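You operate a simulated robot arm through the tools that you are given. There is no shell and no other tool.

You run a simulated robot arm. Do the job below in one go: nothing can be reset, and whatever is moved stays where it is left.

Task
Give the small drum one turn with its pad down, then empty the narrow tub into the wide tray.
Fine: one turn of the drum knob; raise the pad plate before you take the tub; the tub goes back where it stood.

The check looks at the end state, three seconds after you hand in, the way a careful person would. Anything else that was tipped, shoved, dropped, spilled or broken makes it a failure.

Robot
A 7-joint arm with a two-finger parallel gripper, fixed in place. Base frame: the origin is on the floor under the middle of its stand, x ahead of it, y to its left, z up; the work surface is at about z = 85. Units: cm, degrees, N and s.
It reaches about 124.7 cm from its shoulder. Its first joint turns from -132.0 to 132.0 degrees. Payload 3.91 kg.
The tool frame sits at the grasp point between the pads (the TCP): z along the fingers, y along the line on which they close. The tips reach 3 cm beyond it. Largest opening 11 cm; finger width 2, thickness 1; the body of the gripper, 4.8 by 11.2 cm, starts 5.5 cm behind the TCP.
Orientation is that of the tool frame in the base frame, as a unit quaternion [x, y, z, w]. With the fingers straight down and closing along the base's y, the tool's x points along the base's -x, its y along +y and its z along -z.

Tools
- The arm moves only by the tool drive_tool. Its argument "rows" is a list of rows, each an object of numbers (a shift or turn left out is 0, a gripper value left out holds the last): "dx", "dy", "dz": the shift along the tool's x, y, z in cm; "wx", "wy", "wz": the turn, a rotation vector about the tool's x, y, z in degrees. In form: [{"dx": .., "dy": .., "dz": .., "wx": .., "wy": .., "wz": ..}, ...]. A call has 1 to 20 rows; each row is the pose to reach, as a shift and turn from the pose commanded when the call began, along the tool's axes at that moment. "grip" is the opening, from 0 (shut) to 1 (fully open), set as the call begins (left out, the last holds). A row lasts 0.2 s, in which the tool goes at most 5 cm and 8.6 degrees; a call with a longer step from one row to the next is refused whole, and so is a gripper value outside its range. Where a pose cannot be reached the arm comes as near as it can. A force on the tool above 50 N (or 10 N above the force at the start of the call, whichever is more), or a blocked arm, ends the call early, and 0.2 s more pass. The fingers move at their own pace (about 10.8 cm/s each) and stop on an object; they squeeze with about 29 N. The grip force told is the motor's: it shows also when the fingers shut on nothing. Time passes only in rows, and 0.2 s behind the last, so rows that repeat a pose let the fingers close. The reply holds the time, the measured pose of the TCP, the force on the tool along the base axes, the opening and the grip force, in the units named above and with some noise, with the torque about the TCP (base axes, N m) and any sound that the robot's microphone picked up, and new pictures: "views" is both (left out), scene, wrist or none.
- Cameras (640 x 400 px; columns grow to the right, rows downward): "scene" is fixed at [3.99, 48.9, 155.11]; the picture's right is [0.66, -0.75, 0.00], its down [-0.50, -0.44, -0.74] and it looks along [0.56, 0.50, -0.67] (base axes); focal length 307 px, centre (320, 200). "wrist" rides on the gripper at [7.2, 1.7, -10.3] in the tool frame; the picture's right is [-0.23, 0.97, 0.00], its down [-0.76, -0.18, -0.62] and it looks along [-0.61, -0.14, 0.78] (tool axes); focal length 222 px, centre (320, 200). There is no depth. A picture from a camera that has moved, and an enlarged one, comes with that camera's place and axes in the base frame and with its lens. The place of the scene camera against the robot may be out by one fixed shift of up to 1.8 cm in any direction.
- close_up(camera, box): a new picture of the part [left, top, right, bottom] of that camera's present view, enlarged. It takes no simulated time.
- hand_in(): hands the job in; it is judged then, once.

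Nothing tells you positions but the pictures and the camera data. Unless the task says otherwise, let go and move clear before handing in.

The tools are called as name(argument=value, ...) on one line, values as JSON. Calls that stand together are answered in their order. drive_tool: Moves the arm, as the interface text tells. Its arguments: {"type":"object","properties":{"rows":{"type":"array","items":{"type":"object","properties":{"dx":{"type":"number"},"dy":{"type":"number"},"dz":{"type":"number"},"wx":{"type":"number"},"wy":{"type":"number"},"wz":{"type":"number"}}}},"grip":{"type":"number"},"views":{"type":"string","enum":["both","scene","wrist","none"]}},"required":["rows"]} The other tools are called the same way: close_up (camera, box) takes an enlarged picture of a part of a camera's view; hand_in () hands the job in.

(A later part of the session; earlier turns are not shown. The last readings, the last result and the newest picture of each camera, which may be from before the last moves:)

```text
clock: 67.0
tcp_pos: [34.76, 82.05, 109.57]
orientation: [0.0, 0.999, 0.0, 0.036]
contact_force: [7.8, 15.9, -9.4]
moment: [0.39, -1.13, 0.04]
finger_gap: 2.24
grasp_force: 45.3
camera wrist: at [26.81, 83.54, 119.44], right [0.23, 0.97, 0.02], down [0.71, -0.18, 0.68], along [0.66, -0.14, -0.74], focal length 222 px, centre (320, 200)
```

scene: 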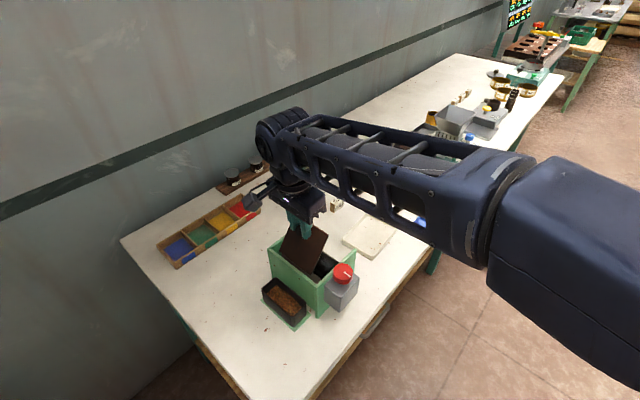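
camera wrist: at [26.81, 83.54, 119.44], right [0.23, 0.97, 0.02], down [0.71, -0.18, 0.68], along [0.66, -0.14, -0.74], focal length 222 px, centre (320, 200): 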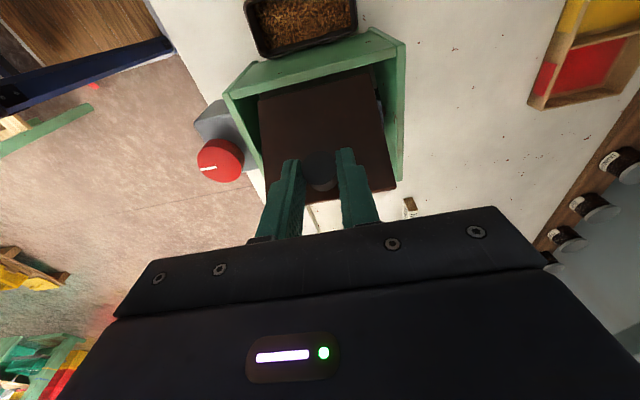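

Continuing over the top of the arc.

drive_tool(rows=[{"dx": 0.816, "dy": 0.05, "dz": -0.231, "wy": -2.85}, {"dx": 1.666, "dy": 0.1, "dz": -0.383, "wy": -5.7}, {"dx": 2.522, "dy": 0.1, "dz": -0.476, "wy": -8.55}, {"dx": 3.373, "dy": 0.1, "dz": -0.498, "wy": -11.4}, {"dx": 4.229, "dy": 0.1, "dz": -0.441, "wy": -14.25}, {"dx": 5.08, "dy": 0.1, "dz": -0.323, "wy": -17.1}, {"dx": 5.927, "dy": 0.1, "dz": -0.124, "wy": -19.95}], views="wrist")

close_up(camera="wrist", box=[220, 30, 420, 230])

```text
clock: 68.5
tcp_pos: [28.61, 82.04, 109.38]
orientation: [0.0, 0.978, 0.002, 0.209]
contact_force: [2.9, 4.0, 23.6]
moment: [0.11, -1.15, -0.22]
finger_gap: 2.21
grasp_force: 44.9
camera wrist: at [17.92, 83.52, 115.9], right [0.21, 0.97, 0.1], down [0.44, -0.18, 0.88], along [0.87, -0.14, -0.47], focal length 222 px, centre (320, 200)
```

wrist: 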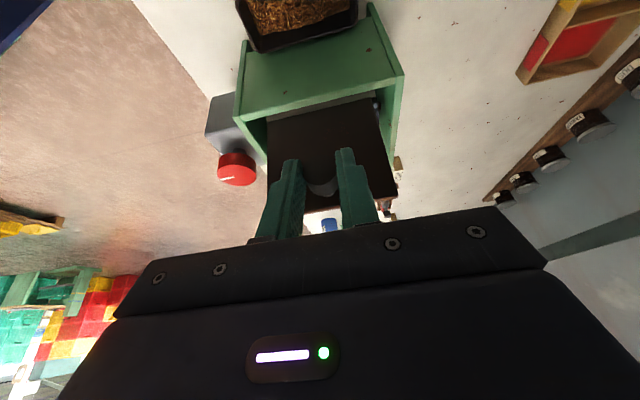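

```text
2.00 times, centred on (320, 130) of wrist
camera zoom: at [17.92, 83.52, 115.9], right [0.21, 0.97, 0.1], down [0.44, -0.18, 0.88], along [0.87, -0.14, -0.47], focal length 444 px, centre (320, 340)
```

zoom: 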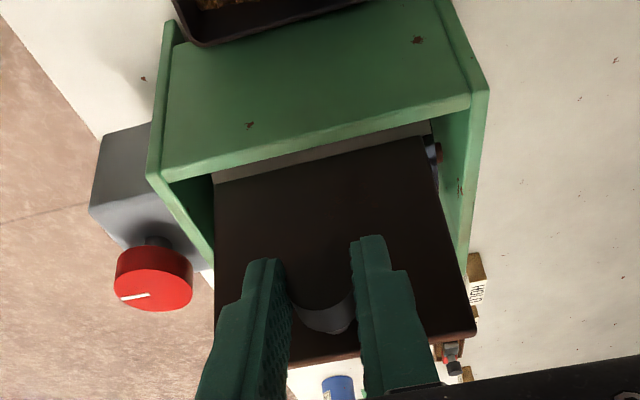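

The plate is past vertical, with about 8° left to its original rest angle. I'm finishing gently with the radius adjusted.

drive_tool(rows=[{"dx": 0.417, "dz": -0.219, "wy": -1.4}, {"dx": 0.851, "dz": -0.228, "wy": -2.85}], views="none")

```text
clock: 69.2
tcp_pos: [27.94, 81.94, 109.05]
orientation: [0.0, 0.972, -0.001, 0.234]
contact_force: [6.4, -6.9, 18.4]
moment: [-0.14, -1.41, 0.25]
finger_gap: 2.2
grasp_force: 45.2
```

drive_tool(rows=[{"dx": 0.22, "dz": -0.01, "wy": -0.7}, {"dx": 0.438, "dz": -0.022, "wy": -1.45}], views="none")

close_up(camera="wrist", box=[220, 30, 420, 230])

```text
clock: 69.8
tcp_pos: [27.69, 82.02, 108.86]
orientation: [0.002, 0.97, -0.001, 0.245]
contact_force: [8.6, -19.1, 8.2]
moment: [-0.39, -1.28, -0.09]
finger_gap: 2.2
grasp_force: 45.0
```

```text
2.00 times, centred on (320, 130) of wrist
camera zoom: at [16.38, 83.59, 114.58], right [0.2, 0.97, 0.11], down [0.37, -0.18, 0.91], along [0.91, -0.15, -0.4], focal length 444 px, centre (320, 340)
```

zoom: 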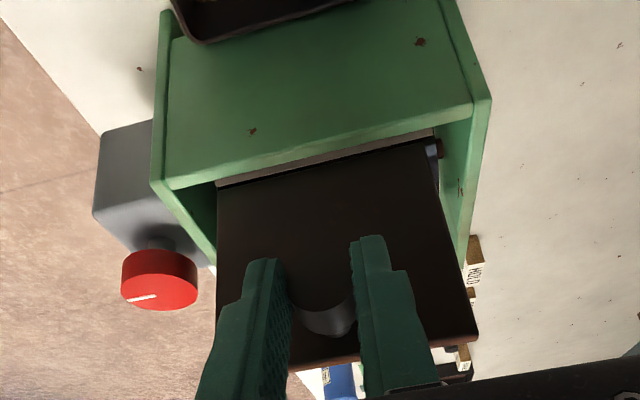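

drive_tool(rows=[{"dx": 0.22, "dy": -0.1, "dz": 0.03, "wy": -0.7}, {"dx": 0.45, "dy": -0.12, "dz": 0.06, "wy": -1.4}], views="none")

close_up(camera="wrist", box=[220, 30, 420, 230])

```text
clock: 70.3
tcp_pos: [27.1, 81.97, 108.73]
orientation: [0.0, 0.966, 0.0, 0.257]
contact_force: [11.3, 1.2, 5.2]
moment: [0.05, -1.41, 0.3]
finger_gap: 2.22
grasp_force: 45.0
```

```text
2.00 times, centred on (320, 130) of wrist
camera zoom: at [15.75, 83.52, 114.09], right [0.2, 0.97, 0.11], down [0.35, -0.18, 0.92], along [0.92, -0.14, -0.38], focal length 444 px, centre (320, 340)
```

zoom: 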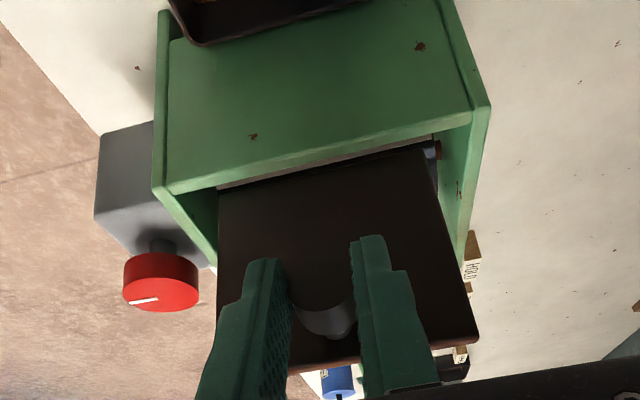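

The plate top is still about 0.7 cm short of its original lean, so I'll nudge it further along the tangent until it meets its stop.

drive_tool(rows=[{"dx": 0.2, "wy": -0.5}, {"dx": 0.4, "wy": -1}], views="none")

drive_tool(rows=[{"dx": 0.15, "wy": -0.5}, {"dx": 0.35, "wy": -1}], views="none")

close_up(camera="wrist", box=[220, 30, 420, 230])

```text
clock: 71.0
tcp_pos: [26.76, 82.13, 108.54]
orientation: [0.0, 0.964, 0.002, 0.265]
contact_force: [8.5, 12.0, 13.1]
moment: [0.17, -1.55, 0.39]
finger_gap: 2.2
grasp_force: 45.1
```

```text
clock: 71.5
tcp_pos: [26.62, 82.04, 108.35]
orientation: [0.001, 0.962, 0.0, 0.274]
contact_force: [5.9, 22.9, 18.1]
moment: [0.37, -1.54, 0.64]
finger_gap: 2.21
grasp_force: 45.0
```

```text
2.00 times, centred on (320, 130) of wrist
camera zoom: at [15.03, 83.52, 113.39], right [0.19, 0.97, 0.12], down [0.32, -0.18, 0.93], along [0.93, -0.14, -0.34], focal length 444 px, centre (320, 340)
```

zoom: 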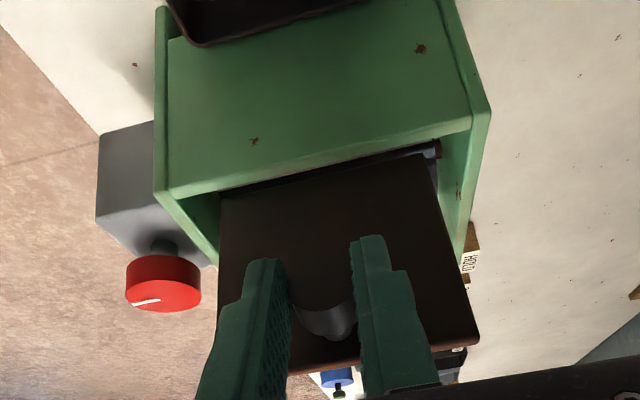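

The plate top edge is back at its original position, x about 31.0 against 30.9 originally. I'll release and check that it stays up.

drive_tool(rows=[{"dx": 0}, {"dx": 0}], grip=0.5, views="none")

close_up(camera="wrist", box=[220, 30, 420, 230])

drive_tool(rows=[{"dz": -2}, {"dz": -4}, {"dz": -7}, {"dz": -10}, {"dz": -10}], views="wrist")

close_up(camera="wrist", box=[220, 30, 420, 230])

```text
clock: 72.2
tcp_pos: [26.53, 81.99, 108.19]
orientation: [0.001, 0.962, 0.0, 0.273]
contact_force: [-0.5, 0.4, -0.3]
moment: [0.03, 0.03, -0.01]
finger_gap: 5.49
grasp_force: 0.1
```

```text
2.00 times, centred on (320, 130) of wrist
camera zoom: at [15.03, 83.46, 113.26], right [0.2, 0.97, 0.12], down [0.32, -0.18, 0.93], along [0.93, -0.14, -0.35], focal length 444 px, centre (320, 340)
```

zoom: 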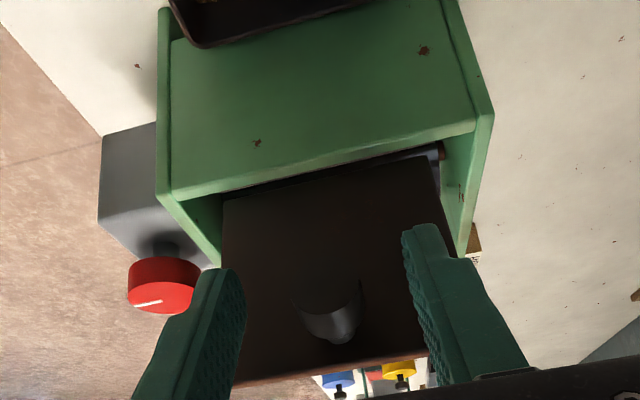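

```text
clock: 73.3
tcp_pos: [21.24, 81.87, 116.77]
orientation: [0.001, 0.962, 0.0, 0.274]
contact_force: [0.2, -0.1, 0.6]
moment: [0.0, -0.01, 0.0]
finger_gap: 5.49
grasp_force: 0.2
camera wrist: at [9.75, 83.35, 121.86], right [0.19, 0.97, 0.12], down [0.32, -0.18, 0.93], along [0.93, -0.14, -0.35], focal length 222 px, centre (320, 200)
```

wrist: 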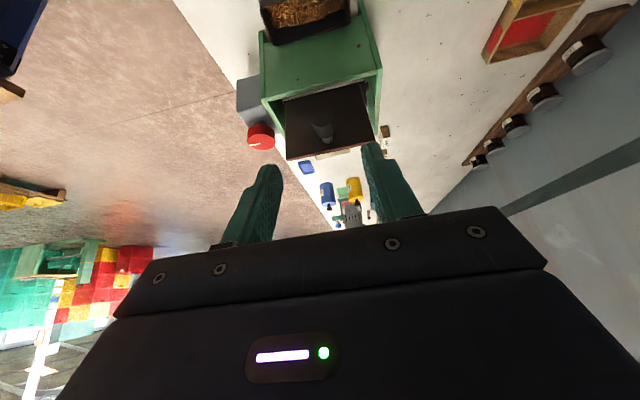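

```text
2.00 times, centred on (320, 130) of wrist
camera zoom: at [9.75, 83.35, 121.86], right [0.19, 0.97, 0.12], down [0.32, -0.18, 0.93], along [0.93, -0.14, -0.35], focal length 444 px, centre (320, 340)
```

zoom: 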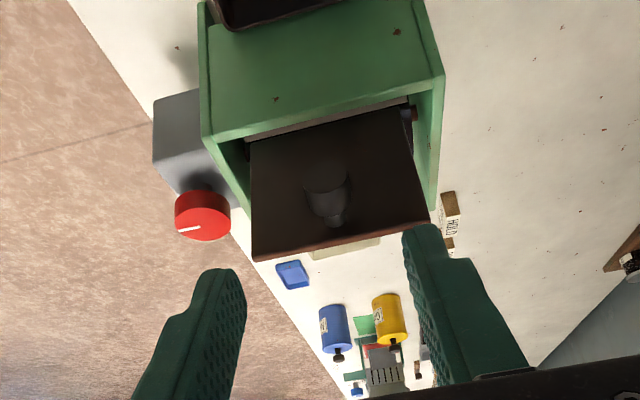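

The plate stays raised. Next is the tub, so I'll look closely at its size and clearances, since the plate and its handle now hang near it.

drive_tool(rows=[{"dx": 1.86, "dz": 3.48, "wy": 7.2}, {"dx": 3.71, "dz": 6.95, "wy": 14.5}, {"dx": 5.57, "dz": 10.43, "wy": 21.8}, {"dx": 5.57, "dz": 10.43, "wy": 21.8}], views="both")

close_up(camera="wrist", box=[240, 80, 400, 190])

```text
clock: 74.3
tcp_pos: [22.13, 81.96, 105.18]
orientation: [0.0, 0.996, -0.001, 0.086]
contact_force: [-0.2, -1.3, 0.2]
moment: [-0.01, 0.01, -0.02]
finger_gap: 5.46
grasp_force: 0.1
camera wrist: at [13.18, 83.41, 114.09], right [0.23, 0.97, 0.04], down [0.64, -0.18, 0.74], along [0.73, -0.14, -0.67], focal length 222 px, centre (320, 200)
```

scene: 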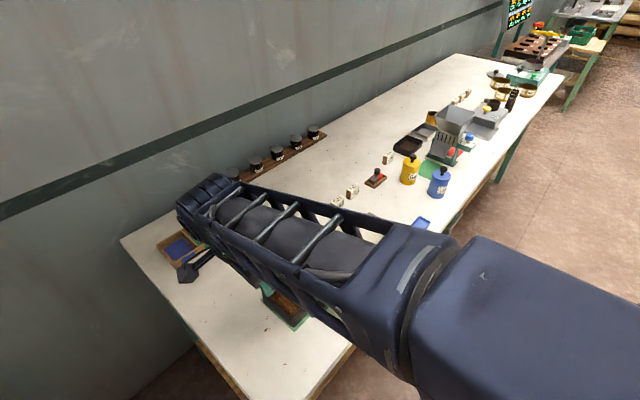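
wrist: 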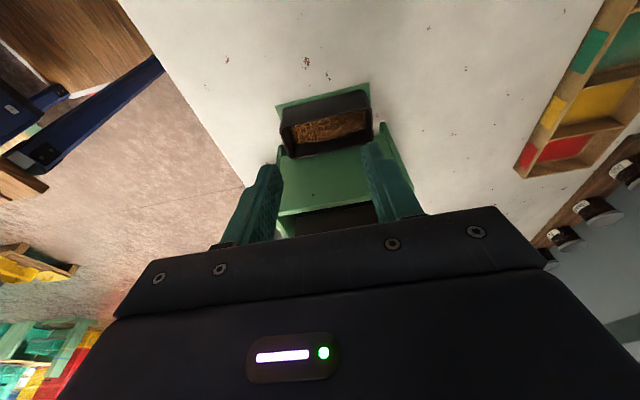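

```text
3.64 times, centred on (320, 135) of wrist
camera zoom: at [13.18, 83.41, 114.09], right [0.23, 0.97, 0.04], down [0.64, -0.18, 0.74], along [0.73, -0.14, -0.67], focal length 808 px, centre (320, 436)
```

zoom: 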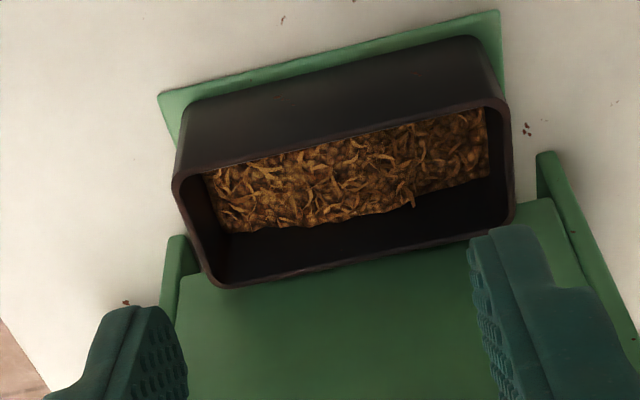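

The tub's rim sits at about z 91.2 and measures about 10.4 × 4.15 cm. It's close to the stand wall, and the plate handle is overhead. The safest grasp is across its two short ends, with the tool leaning back 25° to clear the handle, so I'm opening fully and hovering.

drive_tool(rows=[{"dx": -0.2, "dz": 2.5, "wy": -5}, {"dx": -0.5, "dz": 5.0, "wy": -10}, {"dx": -0.82, "dz": 7.5, "wy": -15.1}, {"dx": -0.82, "dz": 10.03, "wy": -15.1}, {"dx": -0.82, "dz": 10.03, "wy": -15.1}], grip=1.0, views="both")

close_up(camera="wrist", box=[200, 90, 460, 240])

```text
clock: 75.5
tcp_pos: [24.61, 81.91, 95.45]
orientation: [0.001, 0.976, -0.001, 0.217]
contact_force: [0.0, -0.3, -0.8]
moment: [0.01, 0.03, -0.01]
finger_gap: 11.0
grasp_force: 0.1
camera wrist: at [13.58, 83.53, 101.81], right [0.21, 0.97, 0.1], down [0.43, -0.18, 0.89], along [0.88, -0.14, -0.45], focal length 222 px, centre (320, 200)
```

scene: 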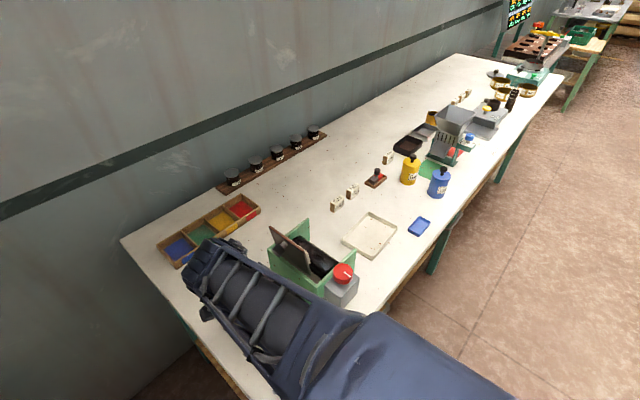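
wrist: 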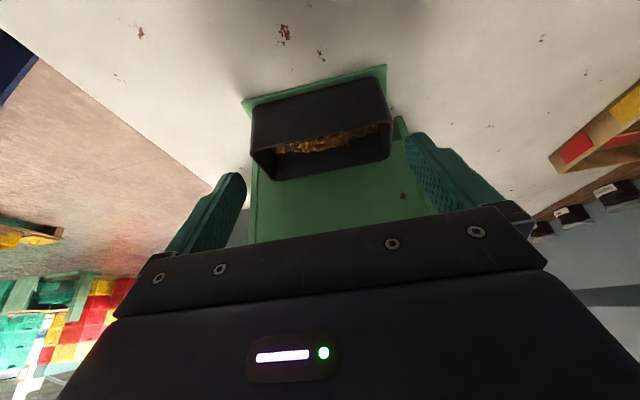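

```text
2.46 times, centred on (330, 165) of wrist
camera zoom: at [13.58, 83.53, 101.81], right [0.21, 0.97, 0.1], down [0.43, -0.18, 0.89], along [0.88, -0.14, -0.45], focal length 547 px, centre (295, 286)
```

zoom: 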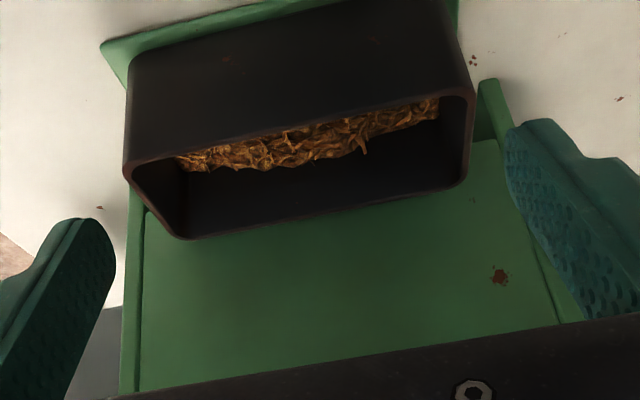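

The tub is centred between the fully open fingers within about 0.05 cm, with roughly 0.3 cm clearance each side. I'll advance slowly in steps.

drive_tool(rows=[{"dy": 0.04, "dz": 1}, {"dy": 0.04, "dz": 2}, {"dy": 0.04, "dz": 2}], views="wrist")

close_up(camera="wrist", box=[200, 90, 460, 240])

```text
clock: 76.3
tcp_pos: [25.42, 82.07, 93.5]
orientation: [0.001, 0.976, 0.0, 0.217]
contact_force: [-1.8, 0.4, 3.0]
moment: [-0.13, 0.03, -0.07]
finger_gap: 10.97
grasp_force: 0.1
camera wrist: at [14.46, 83.6, 99.9], right [0.21, 0.97, 0.1], down [0.43, -0.18, 0.89], along [0.88, -0.14, -0.45], focal length 222 px, centre (320, 200)
```

wrist: 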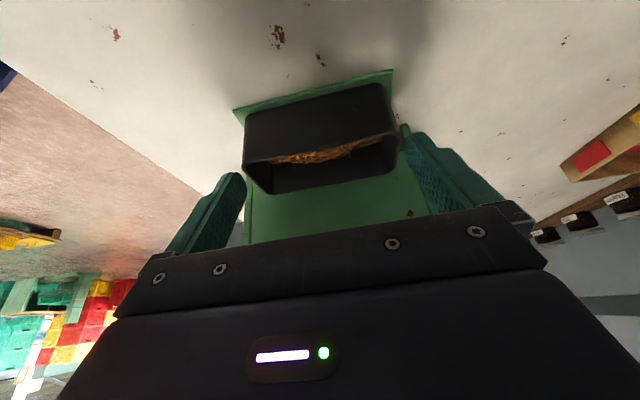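

```text
2.46 times, centred on (330, 165) of wrist
camera zoom: at [14.46, 83.6, 99.9], right [0.21, 0.97, 0.1], down [0.43, -0.18, 0.89], along [0.88, -0.14, -0.45], focal length 547 px, centre (295, 286)
```

zoom: 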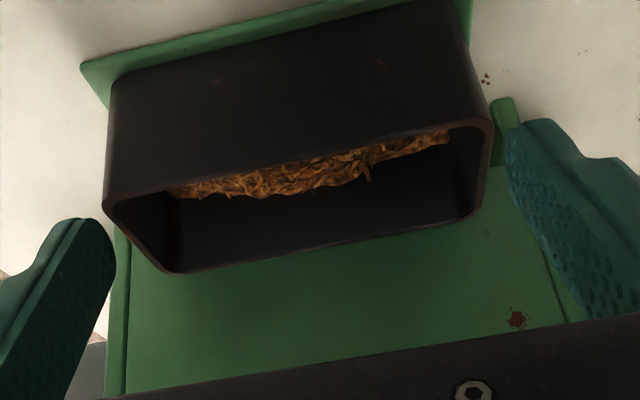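

Clearance looks right on both sides. Continuing slowly.

drive_tool(rows=[{"dy": 0.05, "dz": 0.5}, {"dy": 0.05, "dz": 1.0}, {"dy": 0.05, "dz": 1.0}], views="none")

close_up(camera="wrist", box=[200, 90, 460, 240])

```text
clock: 77.2
tcp_pos: [25.85, 82.03, 92.67]
orientation: [0.001, 0.976, 0.0, 0.217]
contact_force: [0.8, 0.4, 0.0]
moment: [0.01, 0.01, -0.03]
finger_gap: 11.01
grasp_force: 0.1
```

```text
2.46 times, centred on (330, 165) of wrist
camera zoom: at [14.88, 83.55, 98.94], right [0.21, 0.97, 0.1], down [0.43, -0.18, 0.89], along [0.88, -0.14, -0.45], focal length 547 px, centre (295, 286)
```

zoom: 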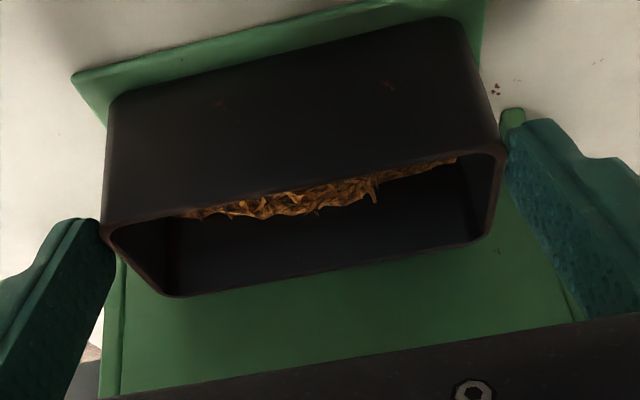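

There's no contact and slightly more room on the left. I'll nudge +y and go down further.

drive_tool(rows=[{"dy": 0.08, "dz": 0.0}, {"dy": 0.08, "dz": 0.5}, {"dy": 0.08, "dz": 1.0}, {"dy": 0.08, "dz": 1.0}], views="none")

close_up(camera="wrist", box=[200, 90, 460, 240])

```text
clock: 78.2
tcp_pos: [26.14, 82.11, 91.57]
orientation: [0.001, 0.976, 0.001, 0.217]
contact_force: [-0.3, 1.5, -0.1]
moment: [0.02, 0.0, 0.05]
finger_gap: 10.97
grasp_force: 0.0
```

```text
2.46 times, centred on (330, 165) of wrist
camera zoom: at [15.39, 83.66, 98.02], right [0.21, 0.97, 0.1], down [0.43, -0.18, 0.89], along [0.88, -0.14, -0.45], focal length 547 px, centre (295, 286)
```

zoom: 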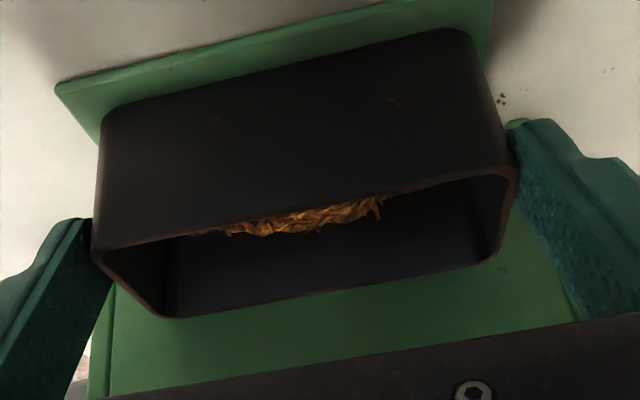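

The fingers now straddle the ends with no contact. I'll go the last 1.6 cm.

drive_tool(rows=[{"dz": 0.5}, {"dz": 1.0}, {"dz": 1.6}, {"dz": 1.6}], views="wrist")

close_up(camera="wrist", box=[200, 90, 460, 240])

```text
clock: 79.2
tcp_pos: [27.07, 82.08, 90.17]
orientation: [0.001, 0.976, -0.001, 0.217]
contact_force: [0.0, 1.0, 2.9]
moment: [0.02, -0.02, 0.06]
finger_gap: 10.99
grasp_force: 0.1
camera wrist: at [16.15, 83.68, 96.62], right [0.21, 0.97, 0.1], down [0.43, -0.18, 0.89], along [0.88, -0.14, -0.45], focal length 222 px, centre (320, 200)
```

wrist: 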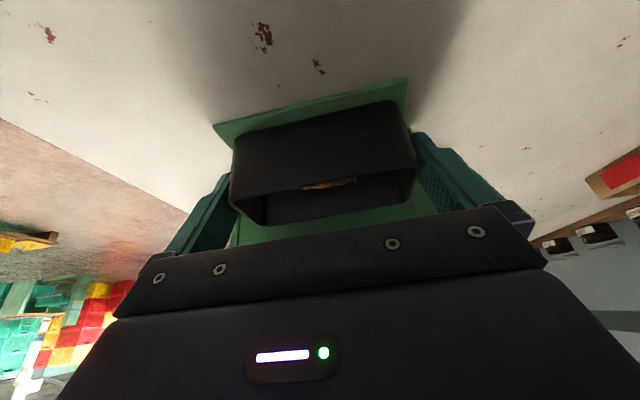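

```text
2.46 times, centred on (330, 165) of wrist
camera zoom: at [16.15, 83.68, 96.62], right [0.21, 0.97, 0.1], down [0.43, -0.18, 0.89], along [0.88, -0.14, -0.45], focal length 547 px, centre (295, 286)
```

zoom: 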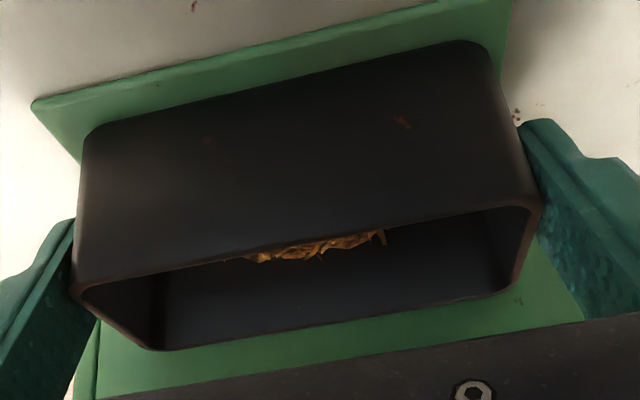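

The fingers are beside both ends with no force. I'll close on the tub ends.

drive_tool(rows=[{"dx": 0}, {"dx": 0}], grip=0.85, views="wrist")

```text
clock: 79.8
tcp_pos: [26.88, 82.06, 90.29]
orientation: [0.001, 0.976, 0.0, 0.217]
contact_force: [1.2, 0.6, 2.2]
moment: [0.06, -0.03, -0.05]
finger_gap: 10.93
grasp_force: 28.3
camera wrist: at [16.14, 83.68, 96.62], right [0.21, 0.97, 0.1], down [0.43, -0.18, 0.89], along [0.88, -0.14, -0.45], focal length 222 px, centre (320, 200)
```

wrist: 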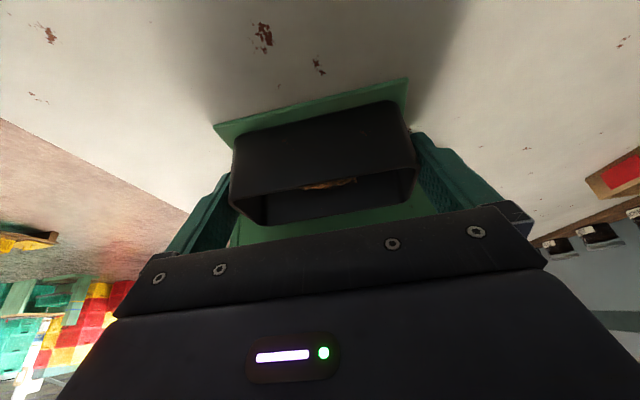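

drive_tool(rows=[{"dx": 0}, {"dx": 0}], grip=0.8, views="none")

close_up(camera="wrist", box=[200, 90, 460, 240])

```text
clock: 80.3
tcp_pos: [27.03, 82.07, 90.3]
orientation: [0.001, 0.976, 0.0, 0.217]
contact_force: [0.7, -0.7, 1.3]
moment: [0.05, -0.07, -0.02]
finger_gap: 10.94
grasp_force: 28.9
```

```text
2.46 times, centred on (330, 165) of wrist
camera zoom: at [16.11, 83.68, 96.62], right [0.21, 0.97, 0.1], down [0.43, -0.18, 0.89], along [0.88, -0.14, -0.45], focal length 547 px, centre (295, 286)
```

zoom: 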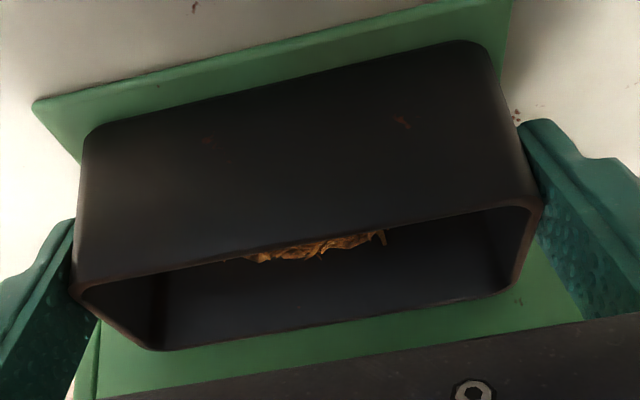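

The tub is gripped (gap 10.94, 29 N). I'll lift it straight up slightly and check.

drive_tool(rows=[{"dx": -0.21, "dz": -0.45}, {"dx": -0.42, "dz": -0.91}, {"dx": -0.85, "dz": -1.81}, {"dx": -0.85, "dz": -1.81}], views="both")

close_up(camera="wrist", box=[200, 60, 460, 240])

```text
clock: 81.3
tcp_pos: [26.91, 82.28, 92.45]
orientation: [0.001, 0.976, 0.0, 0.217]
contact_force: [-0.4, -0.7, -0.5]
moment: [0.02, 0.04, 0.03]
finger_gap: 10.95
grasp_force: 29.2
camera wrist: at [16.07, 83.68, 98.7], right [0.21, 0.97, 0.1], down [0.43, -0.18, 0.89], along [0.88, -0.14, -0.45], focal length 222 px, centre (320, 200)
```

scene: 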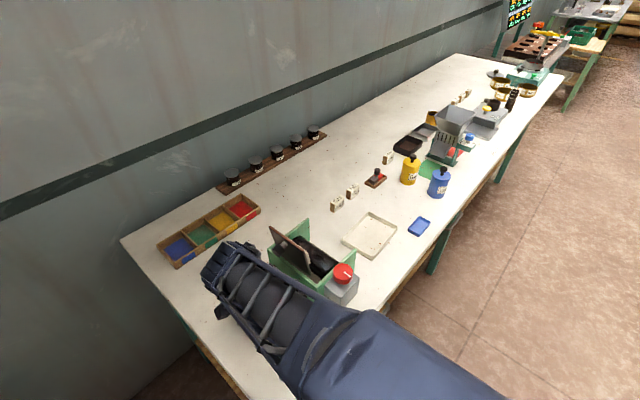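
wrist: 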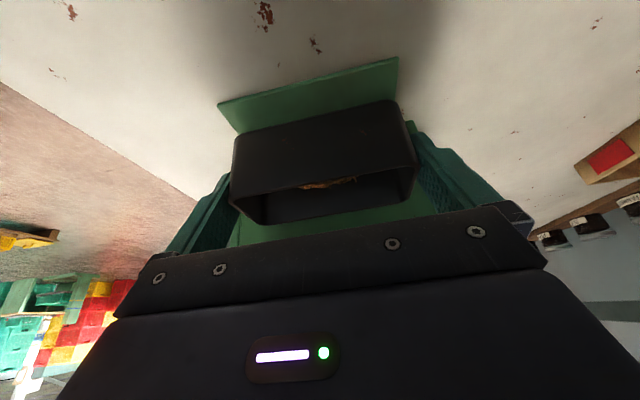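

```text
2.22 times, centred on (330, 150) of wrist
camera zoom: at [16.07, 83.68, 98.7], right [0.21, 0.97, 0.1], down [0.43, -0.18, 0.89], along [0.88, -0.14, -0.45], focal length 494 px, centre (298, 311)
```

zoom: 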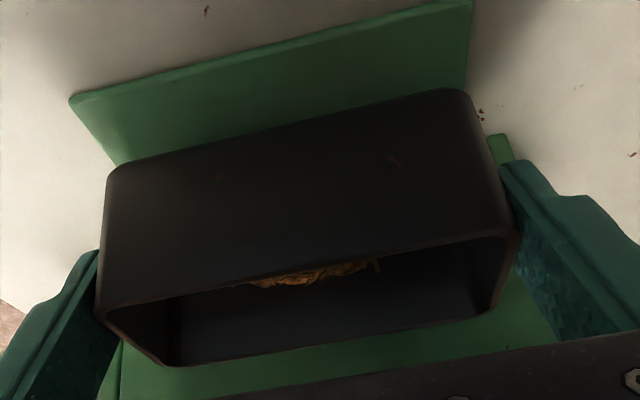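

The tub lifts cleanly and stays upright. I'll draw it back from the stand and up high before carrying it over.

drive_tool(rows=[{"dx": 0.386, "dz": -2.96}, {"dx": 0.772, "dz": -5.92}, {"dx": 1.158, "dz": -8.88}, {"dx": 1.544, "dz": -11.84}, {"dx": 1.93, "dz": -14.8}, {"dx": 0.628, "dz": -17.59}, {"dx": -0.674, "dz": -20.38}, {"dx": -1.976, "dz": -23.17}, {"dx": -3.278, "dz": -25.96}, {"dx": -4.58, "dz": -28.75}, {"dx": -4.58, "dz": -28.75}], views="both")

```text
clock: 83.8
tcp_pos: [18.74, 82.1, 120.22]
orientation: [0.002, 0.976, -0.002, 0.217]
contact_force: [0.6, 0.9, -1.0]
moment: [0.01, -0.02, 0.04]
finger_gap: 10.93
grasp_force: 28.5
camera wrist: at [7.82, 83.66, 126.56], right [0.21, 0.97, 0.1], down [0.43, -0.18, 0.89], along [0.88, -0.14, -0.45], focal length 222 px, centre (320, 200)
```

scene: 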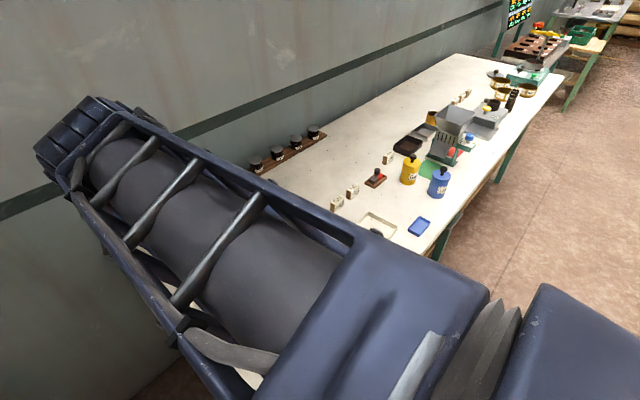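
wrist: 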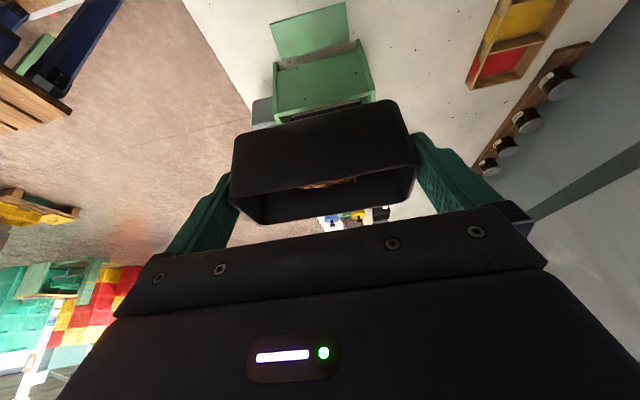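

The tub is secure. Now I'll carry it high over the stand towards the tray, easing the tool to near vertical (only a 15° tub tilt).

drive_tool(rows=[{"dx": -1.69, "dy": -0.3, "dz": 0.788, "wy": 0.7}, {"dx": -5.07, "dy": -0.9, "dz": 2.364, "wy": 2.2}, {"dx": -8.45, "dy": -1.5, "dz": 3.94, "wy": 3.7}, {"dx": -11.83, "dy": -2.1, "dz": 5.516, "wy": 5.2}, {"dx": -15.21, "dy": -2.7, "dz": 7.092, "wy": 6.7}, {"dx": -18.59, "dy": -3.3, "dz": 8.668, "wy": 8.2}, {"dx": -21.97, "dy": -3.9, "dz": 10.244, "wy": 9.7}, {"dx": -25.35, "dy": -4.5, "dz": 11.82, "wy": 11.2}, {"dx": -28.73, "dy": -5.1, "dz": 13.396, "wy": 12.7}, {"dx": -32.11, "dy": -5.7, "dz": 14.972, "wy": 14.2}, {"dx": -33.8, "dy": -6, "dz": 15.76, "wy": 15}, {"dx": -33.8, "dy": -6, "dz": 15.76, "wy": 15}], views="both")

```text
clock: 86.3
tcp_pos: [56.38, 75.93, 120.34]
orientation: [0.001, 0.996, 0.0, 0.087]
contact_force: [0.4, 0.5, -0.2]
moment: [0.0, 0.02, 0.01]
finger_gap: 10.94
grasp_force: 29.1
camera wrist: at [47.49, 77.53, 129.3], right [0.23, 0.97, 0.04], down [0.64, -0.18, 0.75], along [0.73, -0.14, -0.66], focal length 222 px, centre (320, 200)
```

scene: 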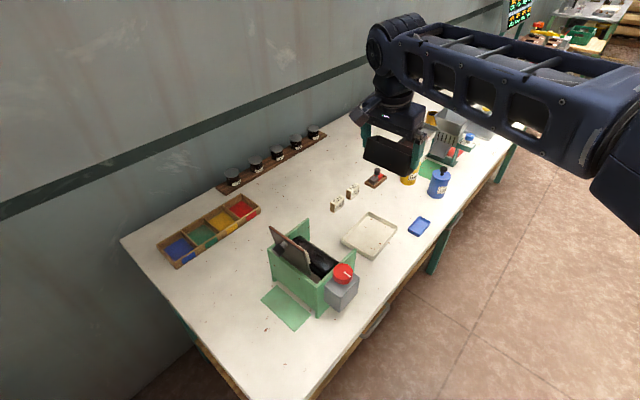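
wrist: 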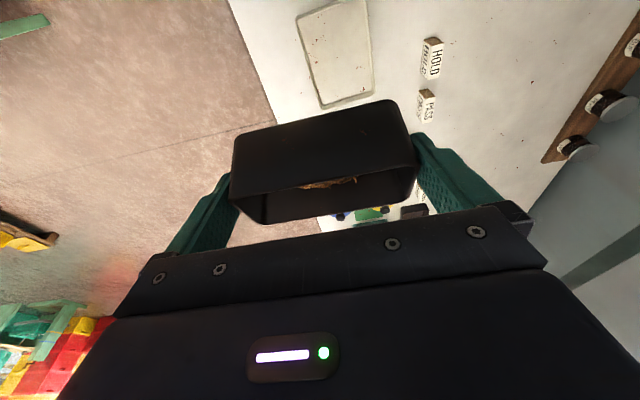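

The tray spans x 53.5–68.2 and y 74.5–84.7. I'll rotate the tub 90° about the vertical so its long edge runs along the tray's length.

drive_tool(rows=[{"dx": -0.34, "dy": 0.167, "dz": 0.229, "wx": 1.302, "wz": 7.386}, {"dx": -0.68, "dy": 0.333, "dz": 0.458, "wx": 2.604, "wz": 14.77}, {"dx": -1.02, "dy": 0.5, "dz": 0.688, "wx": 3.906, "wz": 22.16}, {"dx": -1.36, "dy": 0.667, "dz": 0.917, "wx": 5.208, "wz": 29.54}, {"dx": -1.7, "dy": 0.833, "dz": 1.146, "wx": 6.51, "wz": 36.93}, {"dx": -2.04, "dy": 1.0, "dz": 1.375, "wx": 7.812, "wz": 44.32}, {"dx": -2.38, "dy": 1.167, "dz": 1.604, "wx": 9.114, "wz": 51.7}, {"dx": -2.72, "dy": 1.333, "dz": 1.833, "wx": 10.416, "wz": 59.09}, {"dx": -3.06, "dy": 1.5, "dz": 2.063, "wx": 11.718, "wz": 66.47}, {"dx": -3.4, "dy": 1.667, "dz": 2.292, "wx": 13.02, "wz": 73.86}, {"dx": -3.74, "dy": 1.833, "dz": 2.521, "wx": 14.322, "wz": 81.25}, {"dx": -4.08, "dy": 2.0, "dz": 2.75, "wx": 15.624, "wz": 88.63}, {"dx": -4.08, "dy": 2.0, "dz": 2.75, "wx": 15.624, "wz": 88.63}], views="both")

```text
clock: 89.2
tcp_pos: [59.96, 76.21, 117.48]
orientation: [0.705, 0.703, -0.062, 0.062]
contact_force: [-0.5, 0.1, -0.8]
moment: [-0.03, 0.02, 0.02]
finger_gap: 10.91
grasp_force: 29.1
out of reach, approached as far as the arm can: row 9, 10, 11, 12, 13
camera wrist: at [61.8, 84.99, 126.39], right [0.97, -0.23, 0.04], down [-0.18, -0.64, 0.75], along [-0.14, -0.73, -0.66], focal length 222 px, centre (320, 200)
```

scene: 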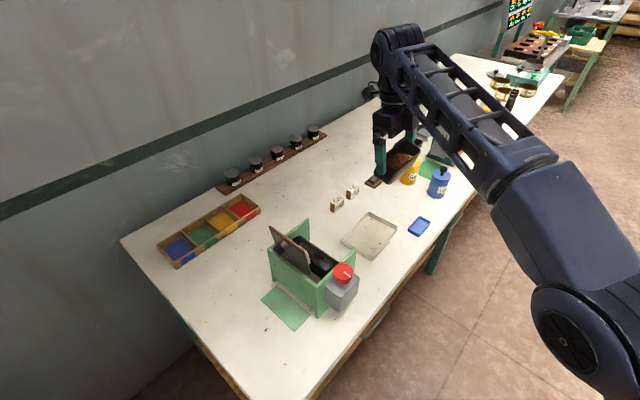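
wrist: 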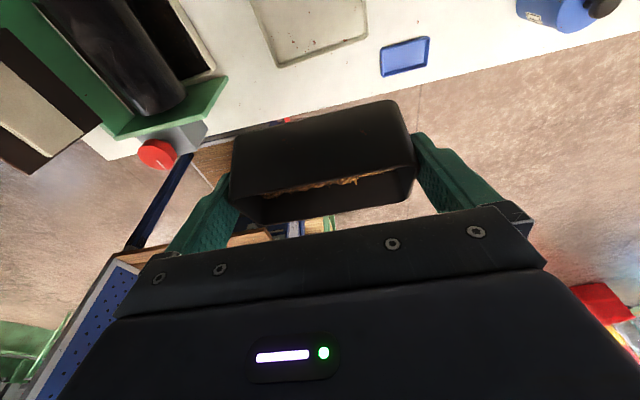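

Yaw 90° is reached. Reach is limited while leaning outward, so I'll tip slightly (30°, still safe for the contents) as I come down over the tray.

drive_tool(rows=[{"dx": 0.8, "dy": 0.19, "dz": 1.8, "wy": 3}, {"dx": 1.6, "dy": 0.38, "dz": 3.6, "wy": 6}, {"dx": 2.35, "dy": 0.57, "dz": 5.4, "wy": 9}, {"dx": 3.13, "dy": 0.75, "dz": 7.2, "wy": 12}, {"dx": 3.91, "dy": 0.94, "dz": 8.93, "wy": 15}, {"dx": 3.91, "dy": 0.94, "dz": 8.93, "wy": 15}], views="both")

close_up(camera="scene", box=[310, 80, 490, 270])

```text
clock: 90.5
tcp_pos: [61.04, 78.38, 108.06]
orientation: [0.707, 0.706, 0.031, -0.03]
contact_force: [0.8, 0.2, -0.5]
moment: [-0.02, 0.01, 0.01]
finger_gap: 10.9
grasp_force: 29.4
camera wrist: at [62.74, 84.62, 118.99], right [0.97, -0.23, -0.02], down [-0.18, -0.81, 0.55], along [-0.14, -0.54, -0.83], focal length 222 px, centre (320, 200)
```

scene: 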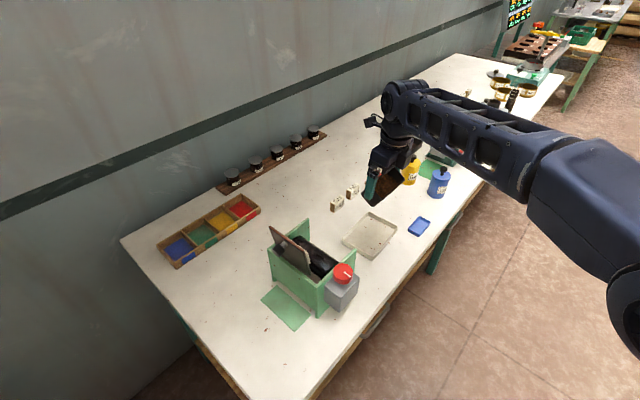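
wrist: 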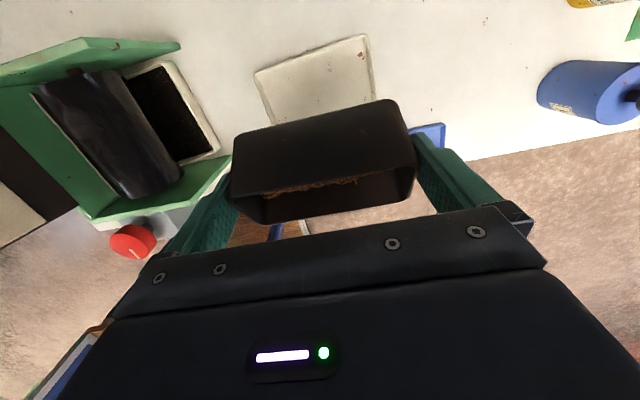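

```text
2.11 times, centred on (400, 175) of scene
camera zoom: at [3.99, 48.9, 155.11], right [0.66, -0.75, 0.0], down [-0.5, -0.44, -0.74], along [0.56, 0.5, -0.67], focal length 647 px, centre (152, 253)
```

zoom: 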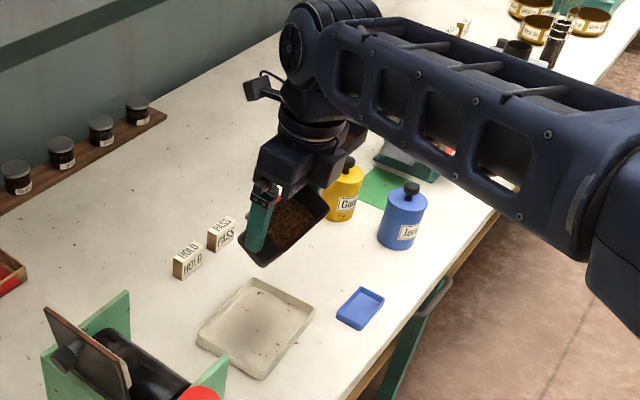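

The contents are holding still at 30° tilt. I'm coming lower over the tray at 45°.

drive_tool(rows=[{"dx": 0.62, "dy": -0.02, "dz": 2.06, "wy": 3}, {"dx": 1.24, "dy": -0.04, "dz": 4.12, "wy": 6}, {"dx": 1.87, "dy": -0.06, "dz": 6.18, "wy": 9}, {"dx": 2.49, "dy": -0.08, "dz": 8.24, "wy": 12}, {"dx": 3.11, "dy": -0.1, "dz": 10.31, "wy": 15}, {"dx": 3.11, "dy": -0.1, "dz": 10.31, "wy": 15}], views="both")

close_up(camera="scene", box=[320, 130, 460, 270])

```text
clock: 92.0
tcp_pos: [60.97, 82.49, 97.83]
orientation: [0.697, 0.695, 0.124, -0.122]
contact_force: [-0.2, -0.5, -1.1]
moment: [0.01, -0.03, 0.04]
finger_gap: 10.92
grasp_force: 28.6
camera wrist: at [62.71, 85.52, 110.06], right [0.97, -0.22, -0.08], down [-0.18, -0.93, 0.32], along [-0.14, -0.3, -0.94], focal length 222 px, centre (320, 200)
```

scene: 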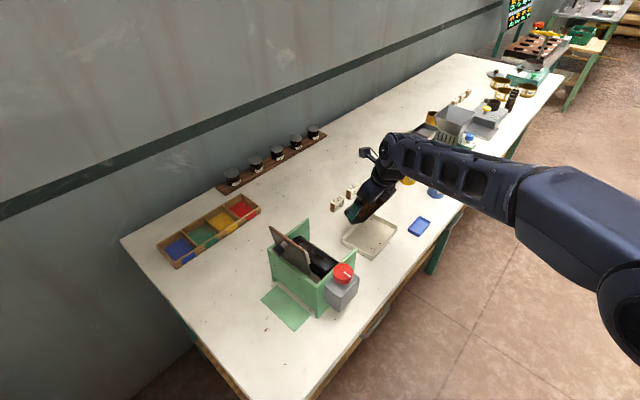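
wrist: 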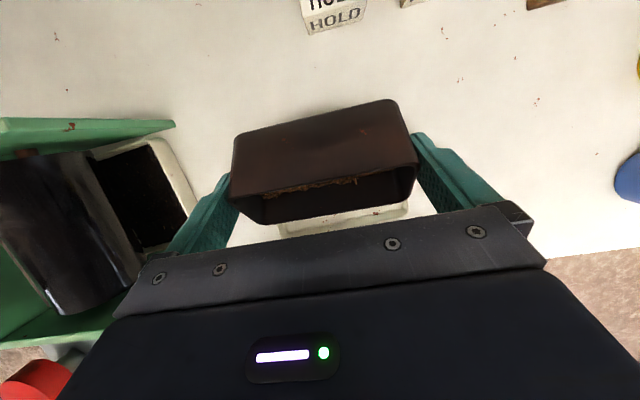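

```text
2.86 times, centred on (390, 200) of scene
camera zoom: at [3.99, 48.9, 155.11], right [0.66, -0.75, 0.0], down [-0.5, -0.44, -0.74], along [0.56, 0.5, -0.67], focal length 878 px, centre (120, 200)
```

zoom: 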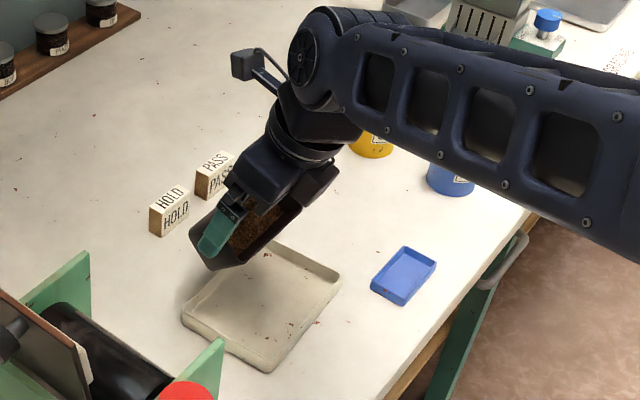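

The pour edge is over the tray. I'll tip slowly on to 60°.

drive_tool(rows=[{"dx": -0.18, "dz": 0.42, "wy": 3.75}, {"dx": -0.36, "dz": 0.83, "wy": 7.5}, {"dx": -0.53, "dz": 1.25, "wy": 11.25}, {"dx": -0.71, "dz": 1.66, "wy": 15}, {"dx": -0.71, "dz": 1.66, "wy": 15}], views="scene")

close_up(camera="scene", box=[320, 130, 460, 270])

```text
clock: 93.2
tcp_pos: [60.79, 82.3, 96.18]
orientation: [0.674, 0.674, 0.213, -0.212]
contact_force: [0.6, -0.3, 0.1]
moment: [0.0, -0.01, 0.0]
finger_gap: 10.91
grasp_force: 28.6
```

scene: 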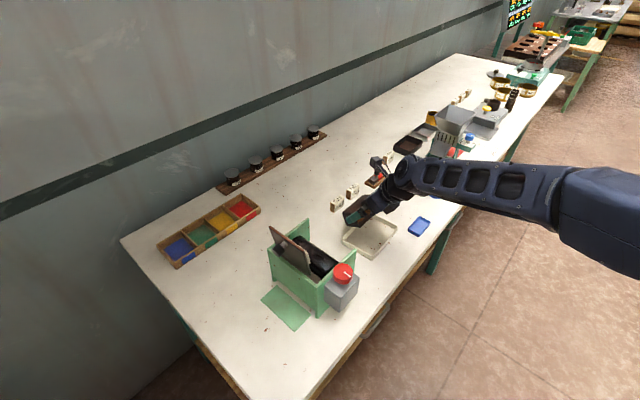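

```text
2.86 times, centred on (390, 200) of scene
camera zoom: at [3.99, 48.9, 155.11], right [0.66, -0.75, 0.0], down [-0.5, -0.44, -0.74], along [0.56, 0.5, -0.67], focal length 878 px, centre (120, 200)
```

zoom: 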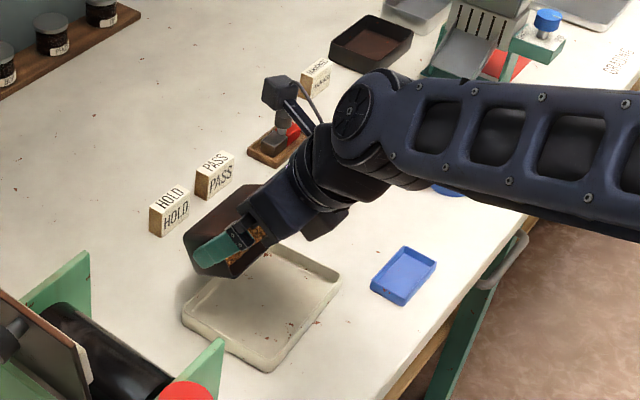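

No spill yet. Continuing to 75°.

drive_tool(rows=[{"dx": -0.27, "dy": 0.1, "dz": 0.17, "wy": 3.75}, {"dx": -0.54, "dy": 0.1, "dz": 0.34, "wy": 7.5}, {"dx": -0.82, "dy": 0.1, "dz": 0.51, "wy": 11.25}, {"dx": -1.09, "dy": 0.1, "dz": 0.68, "wy": 15}, {"dx": -1.09, "dy": 0.1, "dz": 0.68, "wy": 15}], views="scene")

close_up(camera="scene", box=[320, 130, 460, 270])

```text
clock: 94.3
tcp_pos: [61.0, 81.71, 94.98]
orientation: [0.641, 0.641, 0.299, -0.298]
contact_force: [-0.3, 0.4, -0.2]
moment: [-0.04, -0.02, 0.01]
finger_gap: 10.95
grasp_force: 29.2
```

scene: 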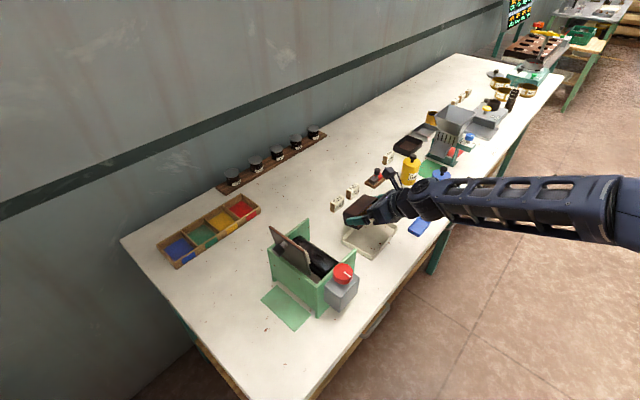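

```text
2.86 times, centred on (390, 200) of scene
camera zoom: at [3.99, 48.9, 155.11], right [0.66, -0.75, 0.0], down [-0.5, -0.44, -0.74], along [0.56, 0.5, -0.67], focal length 878 px, centre (120, 200)
```

zoom: 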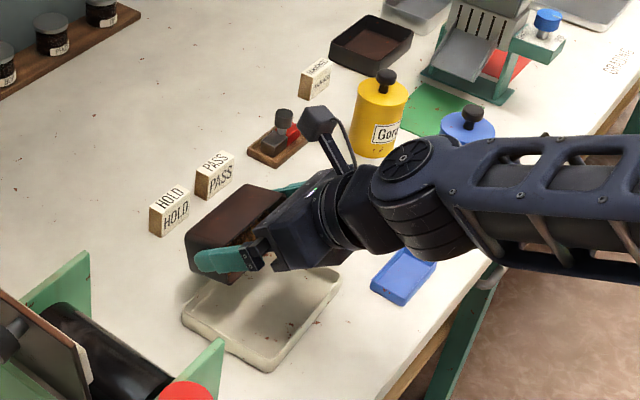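

Nothing has flowed yet. Continuing to 90°.

drive_tool(rows=[{"dx": -0.19, "dy": -0.05, "dz": -0.03, "wy": 3.75}, {"dx": -0.38, "dy": -0.1, "dz": -0.07, "wy": 7.5}, {"dx": -0.58, "dy": -0.1, "dz": -0.1, "wy": 11.25}, {"dx": -0.77, "dy": -0.1, "dz": -0.14, "wy": 15}, {"dx": -0.77, "dy": -0.1, "dz": -0.14, "wy": 15}], views="both")

close_up(camera="scene", box=[320, 150, 460, 270])

```text
clock: 95.5
tcp_pos: [60.87, 81.15, 94.61]
orientation: [0.596, 0.597, 0.38, -0.379]
contact_force: [-0.8, -0.4, -0.1]
moment: [-0.03, 0.0, 0.0]
finger_gap: 10.94
grasp_force: 28.6
camera wrist: at [62.57, 74.62, 105.62], right [0.97, -0.1, -0.2], down [-0.18, -0.89, -0.43], along [-0.14, 0.45, -0.88], focal length 222 px, centre (320, 200)
```

scene: 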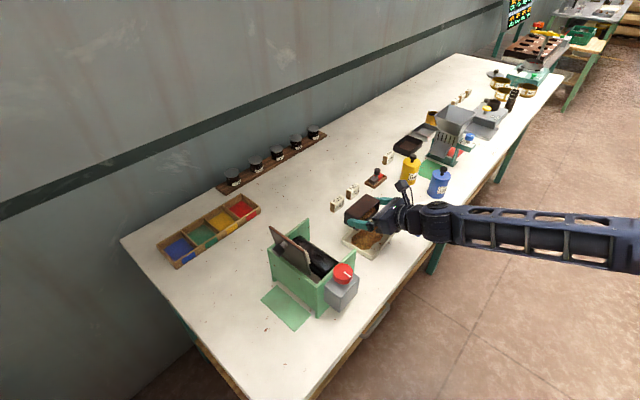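
wrist: 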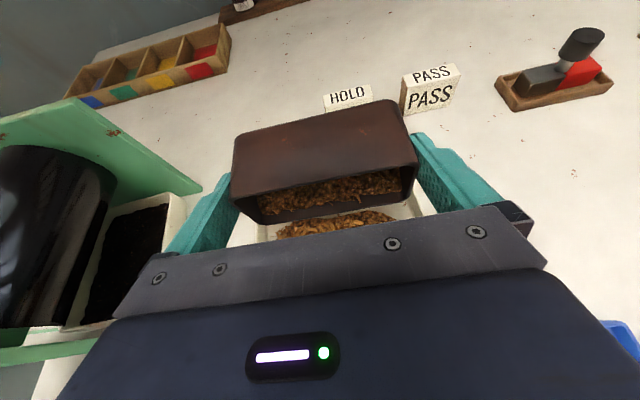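

```text
3.33 times, centred on (390, 210) of scene
camera zoom: at [3.99, 48.9, 155.11], right [0.66, -0.75, 0.0], down [-0.5, -0.44, -0.74], along [0.56, 0.5, -0.67], focal length 1024 px, centre (87, 167)
```

zoom: 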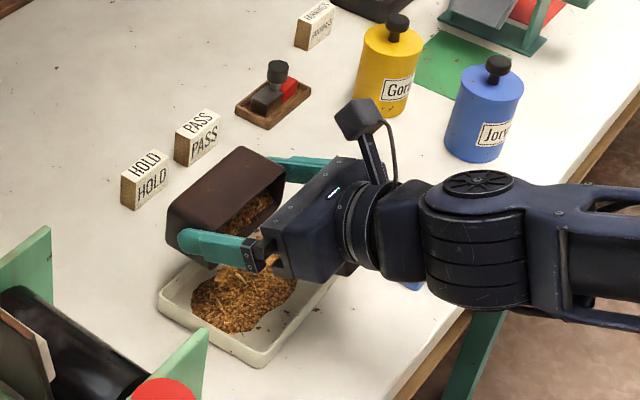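

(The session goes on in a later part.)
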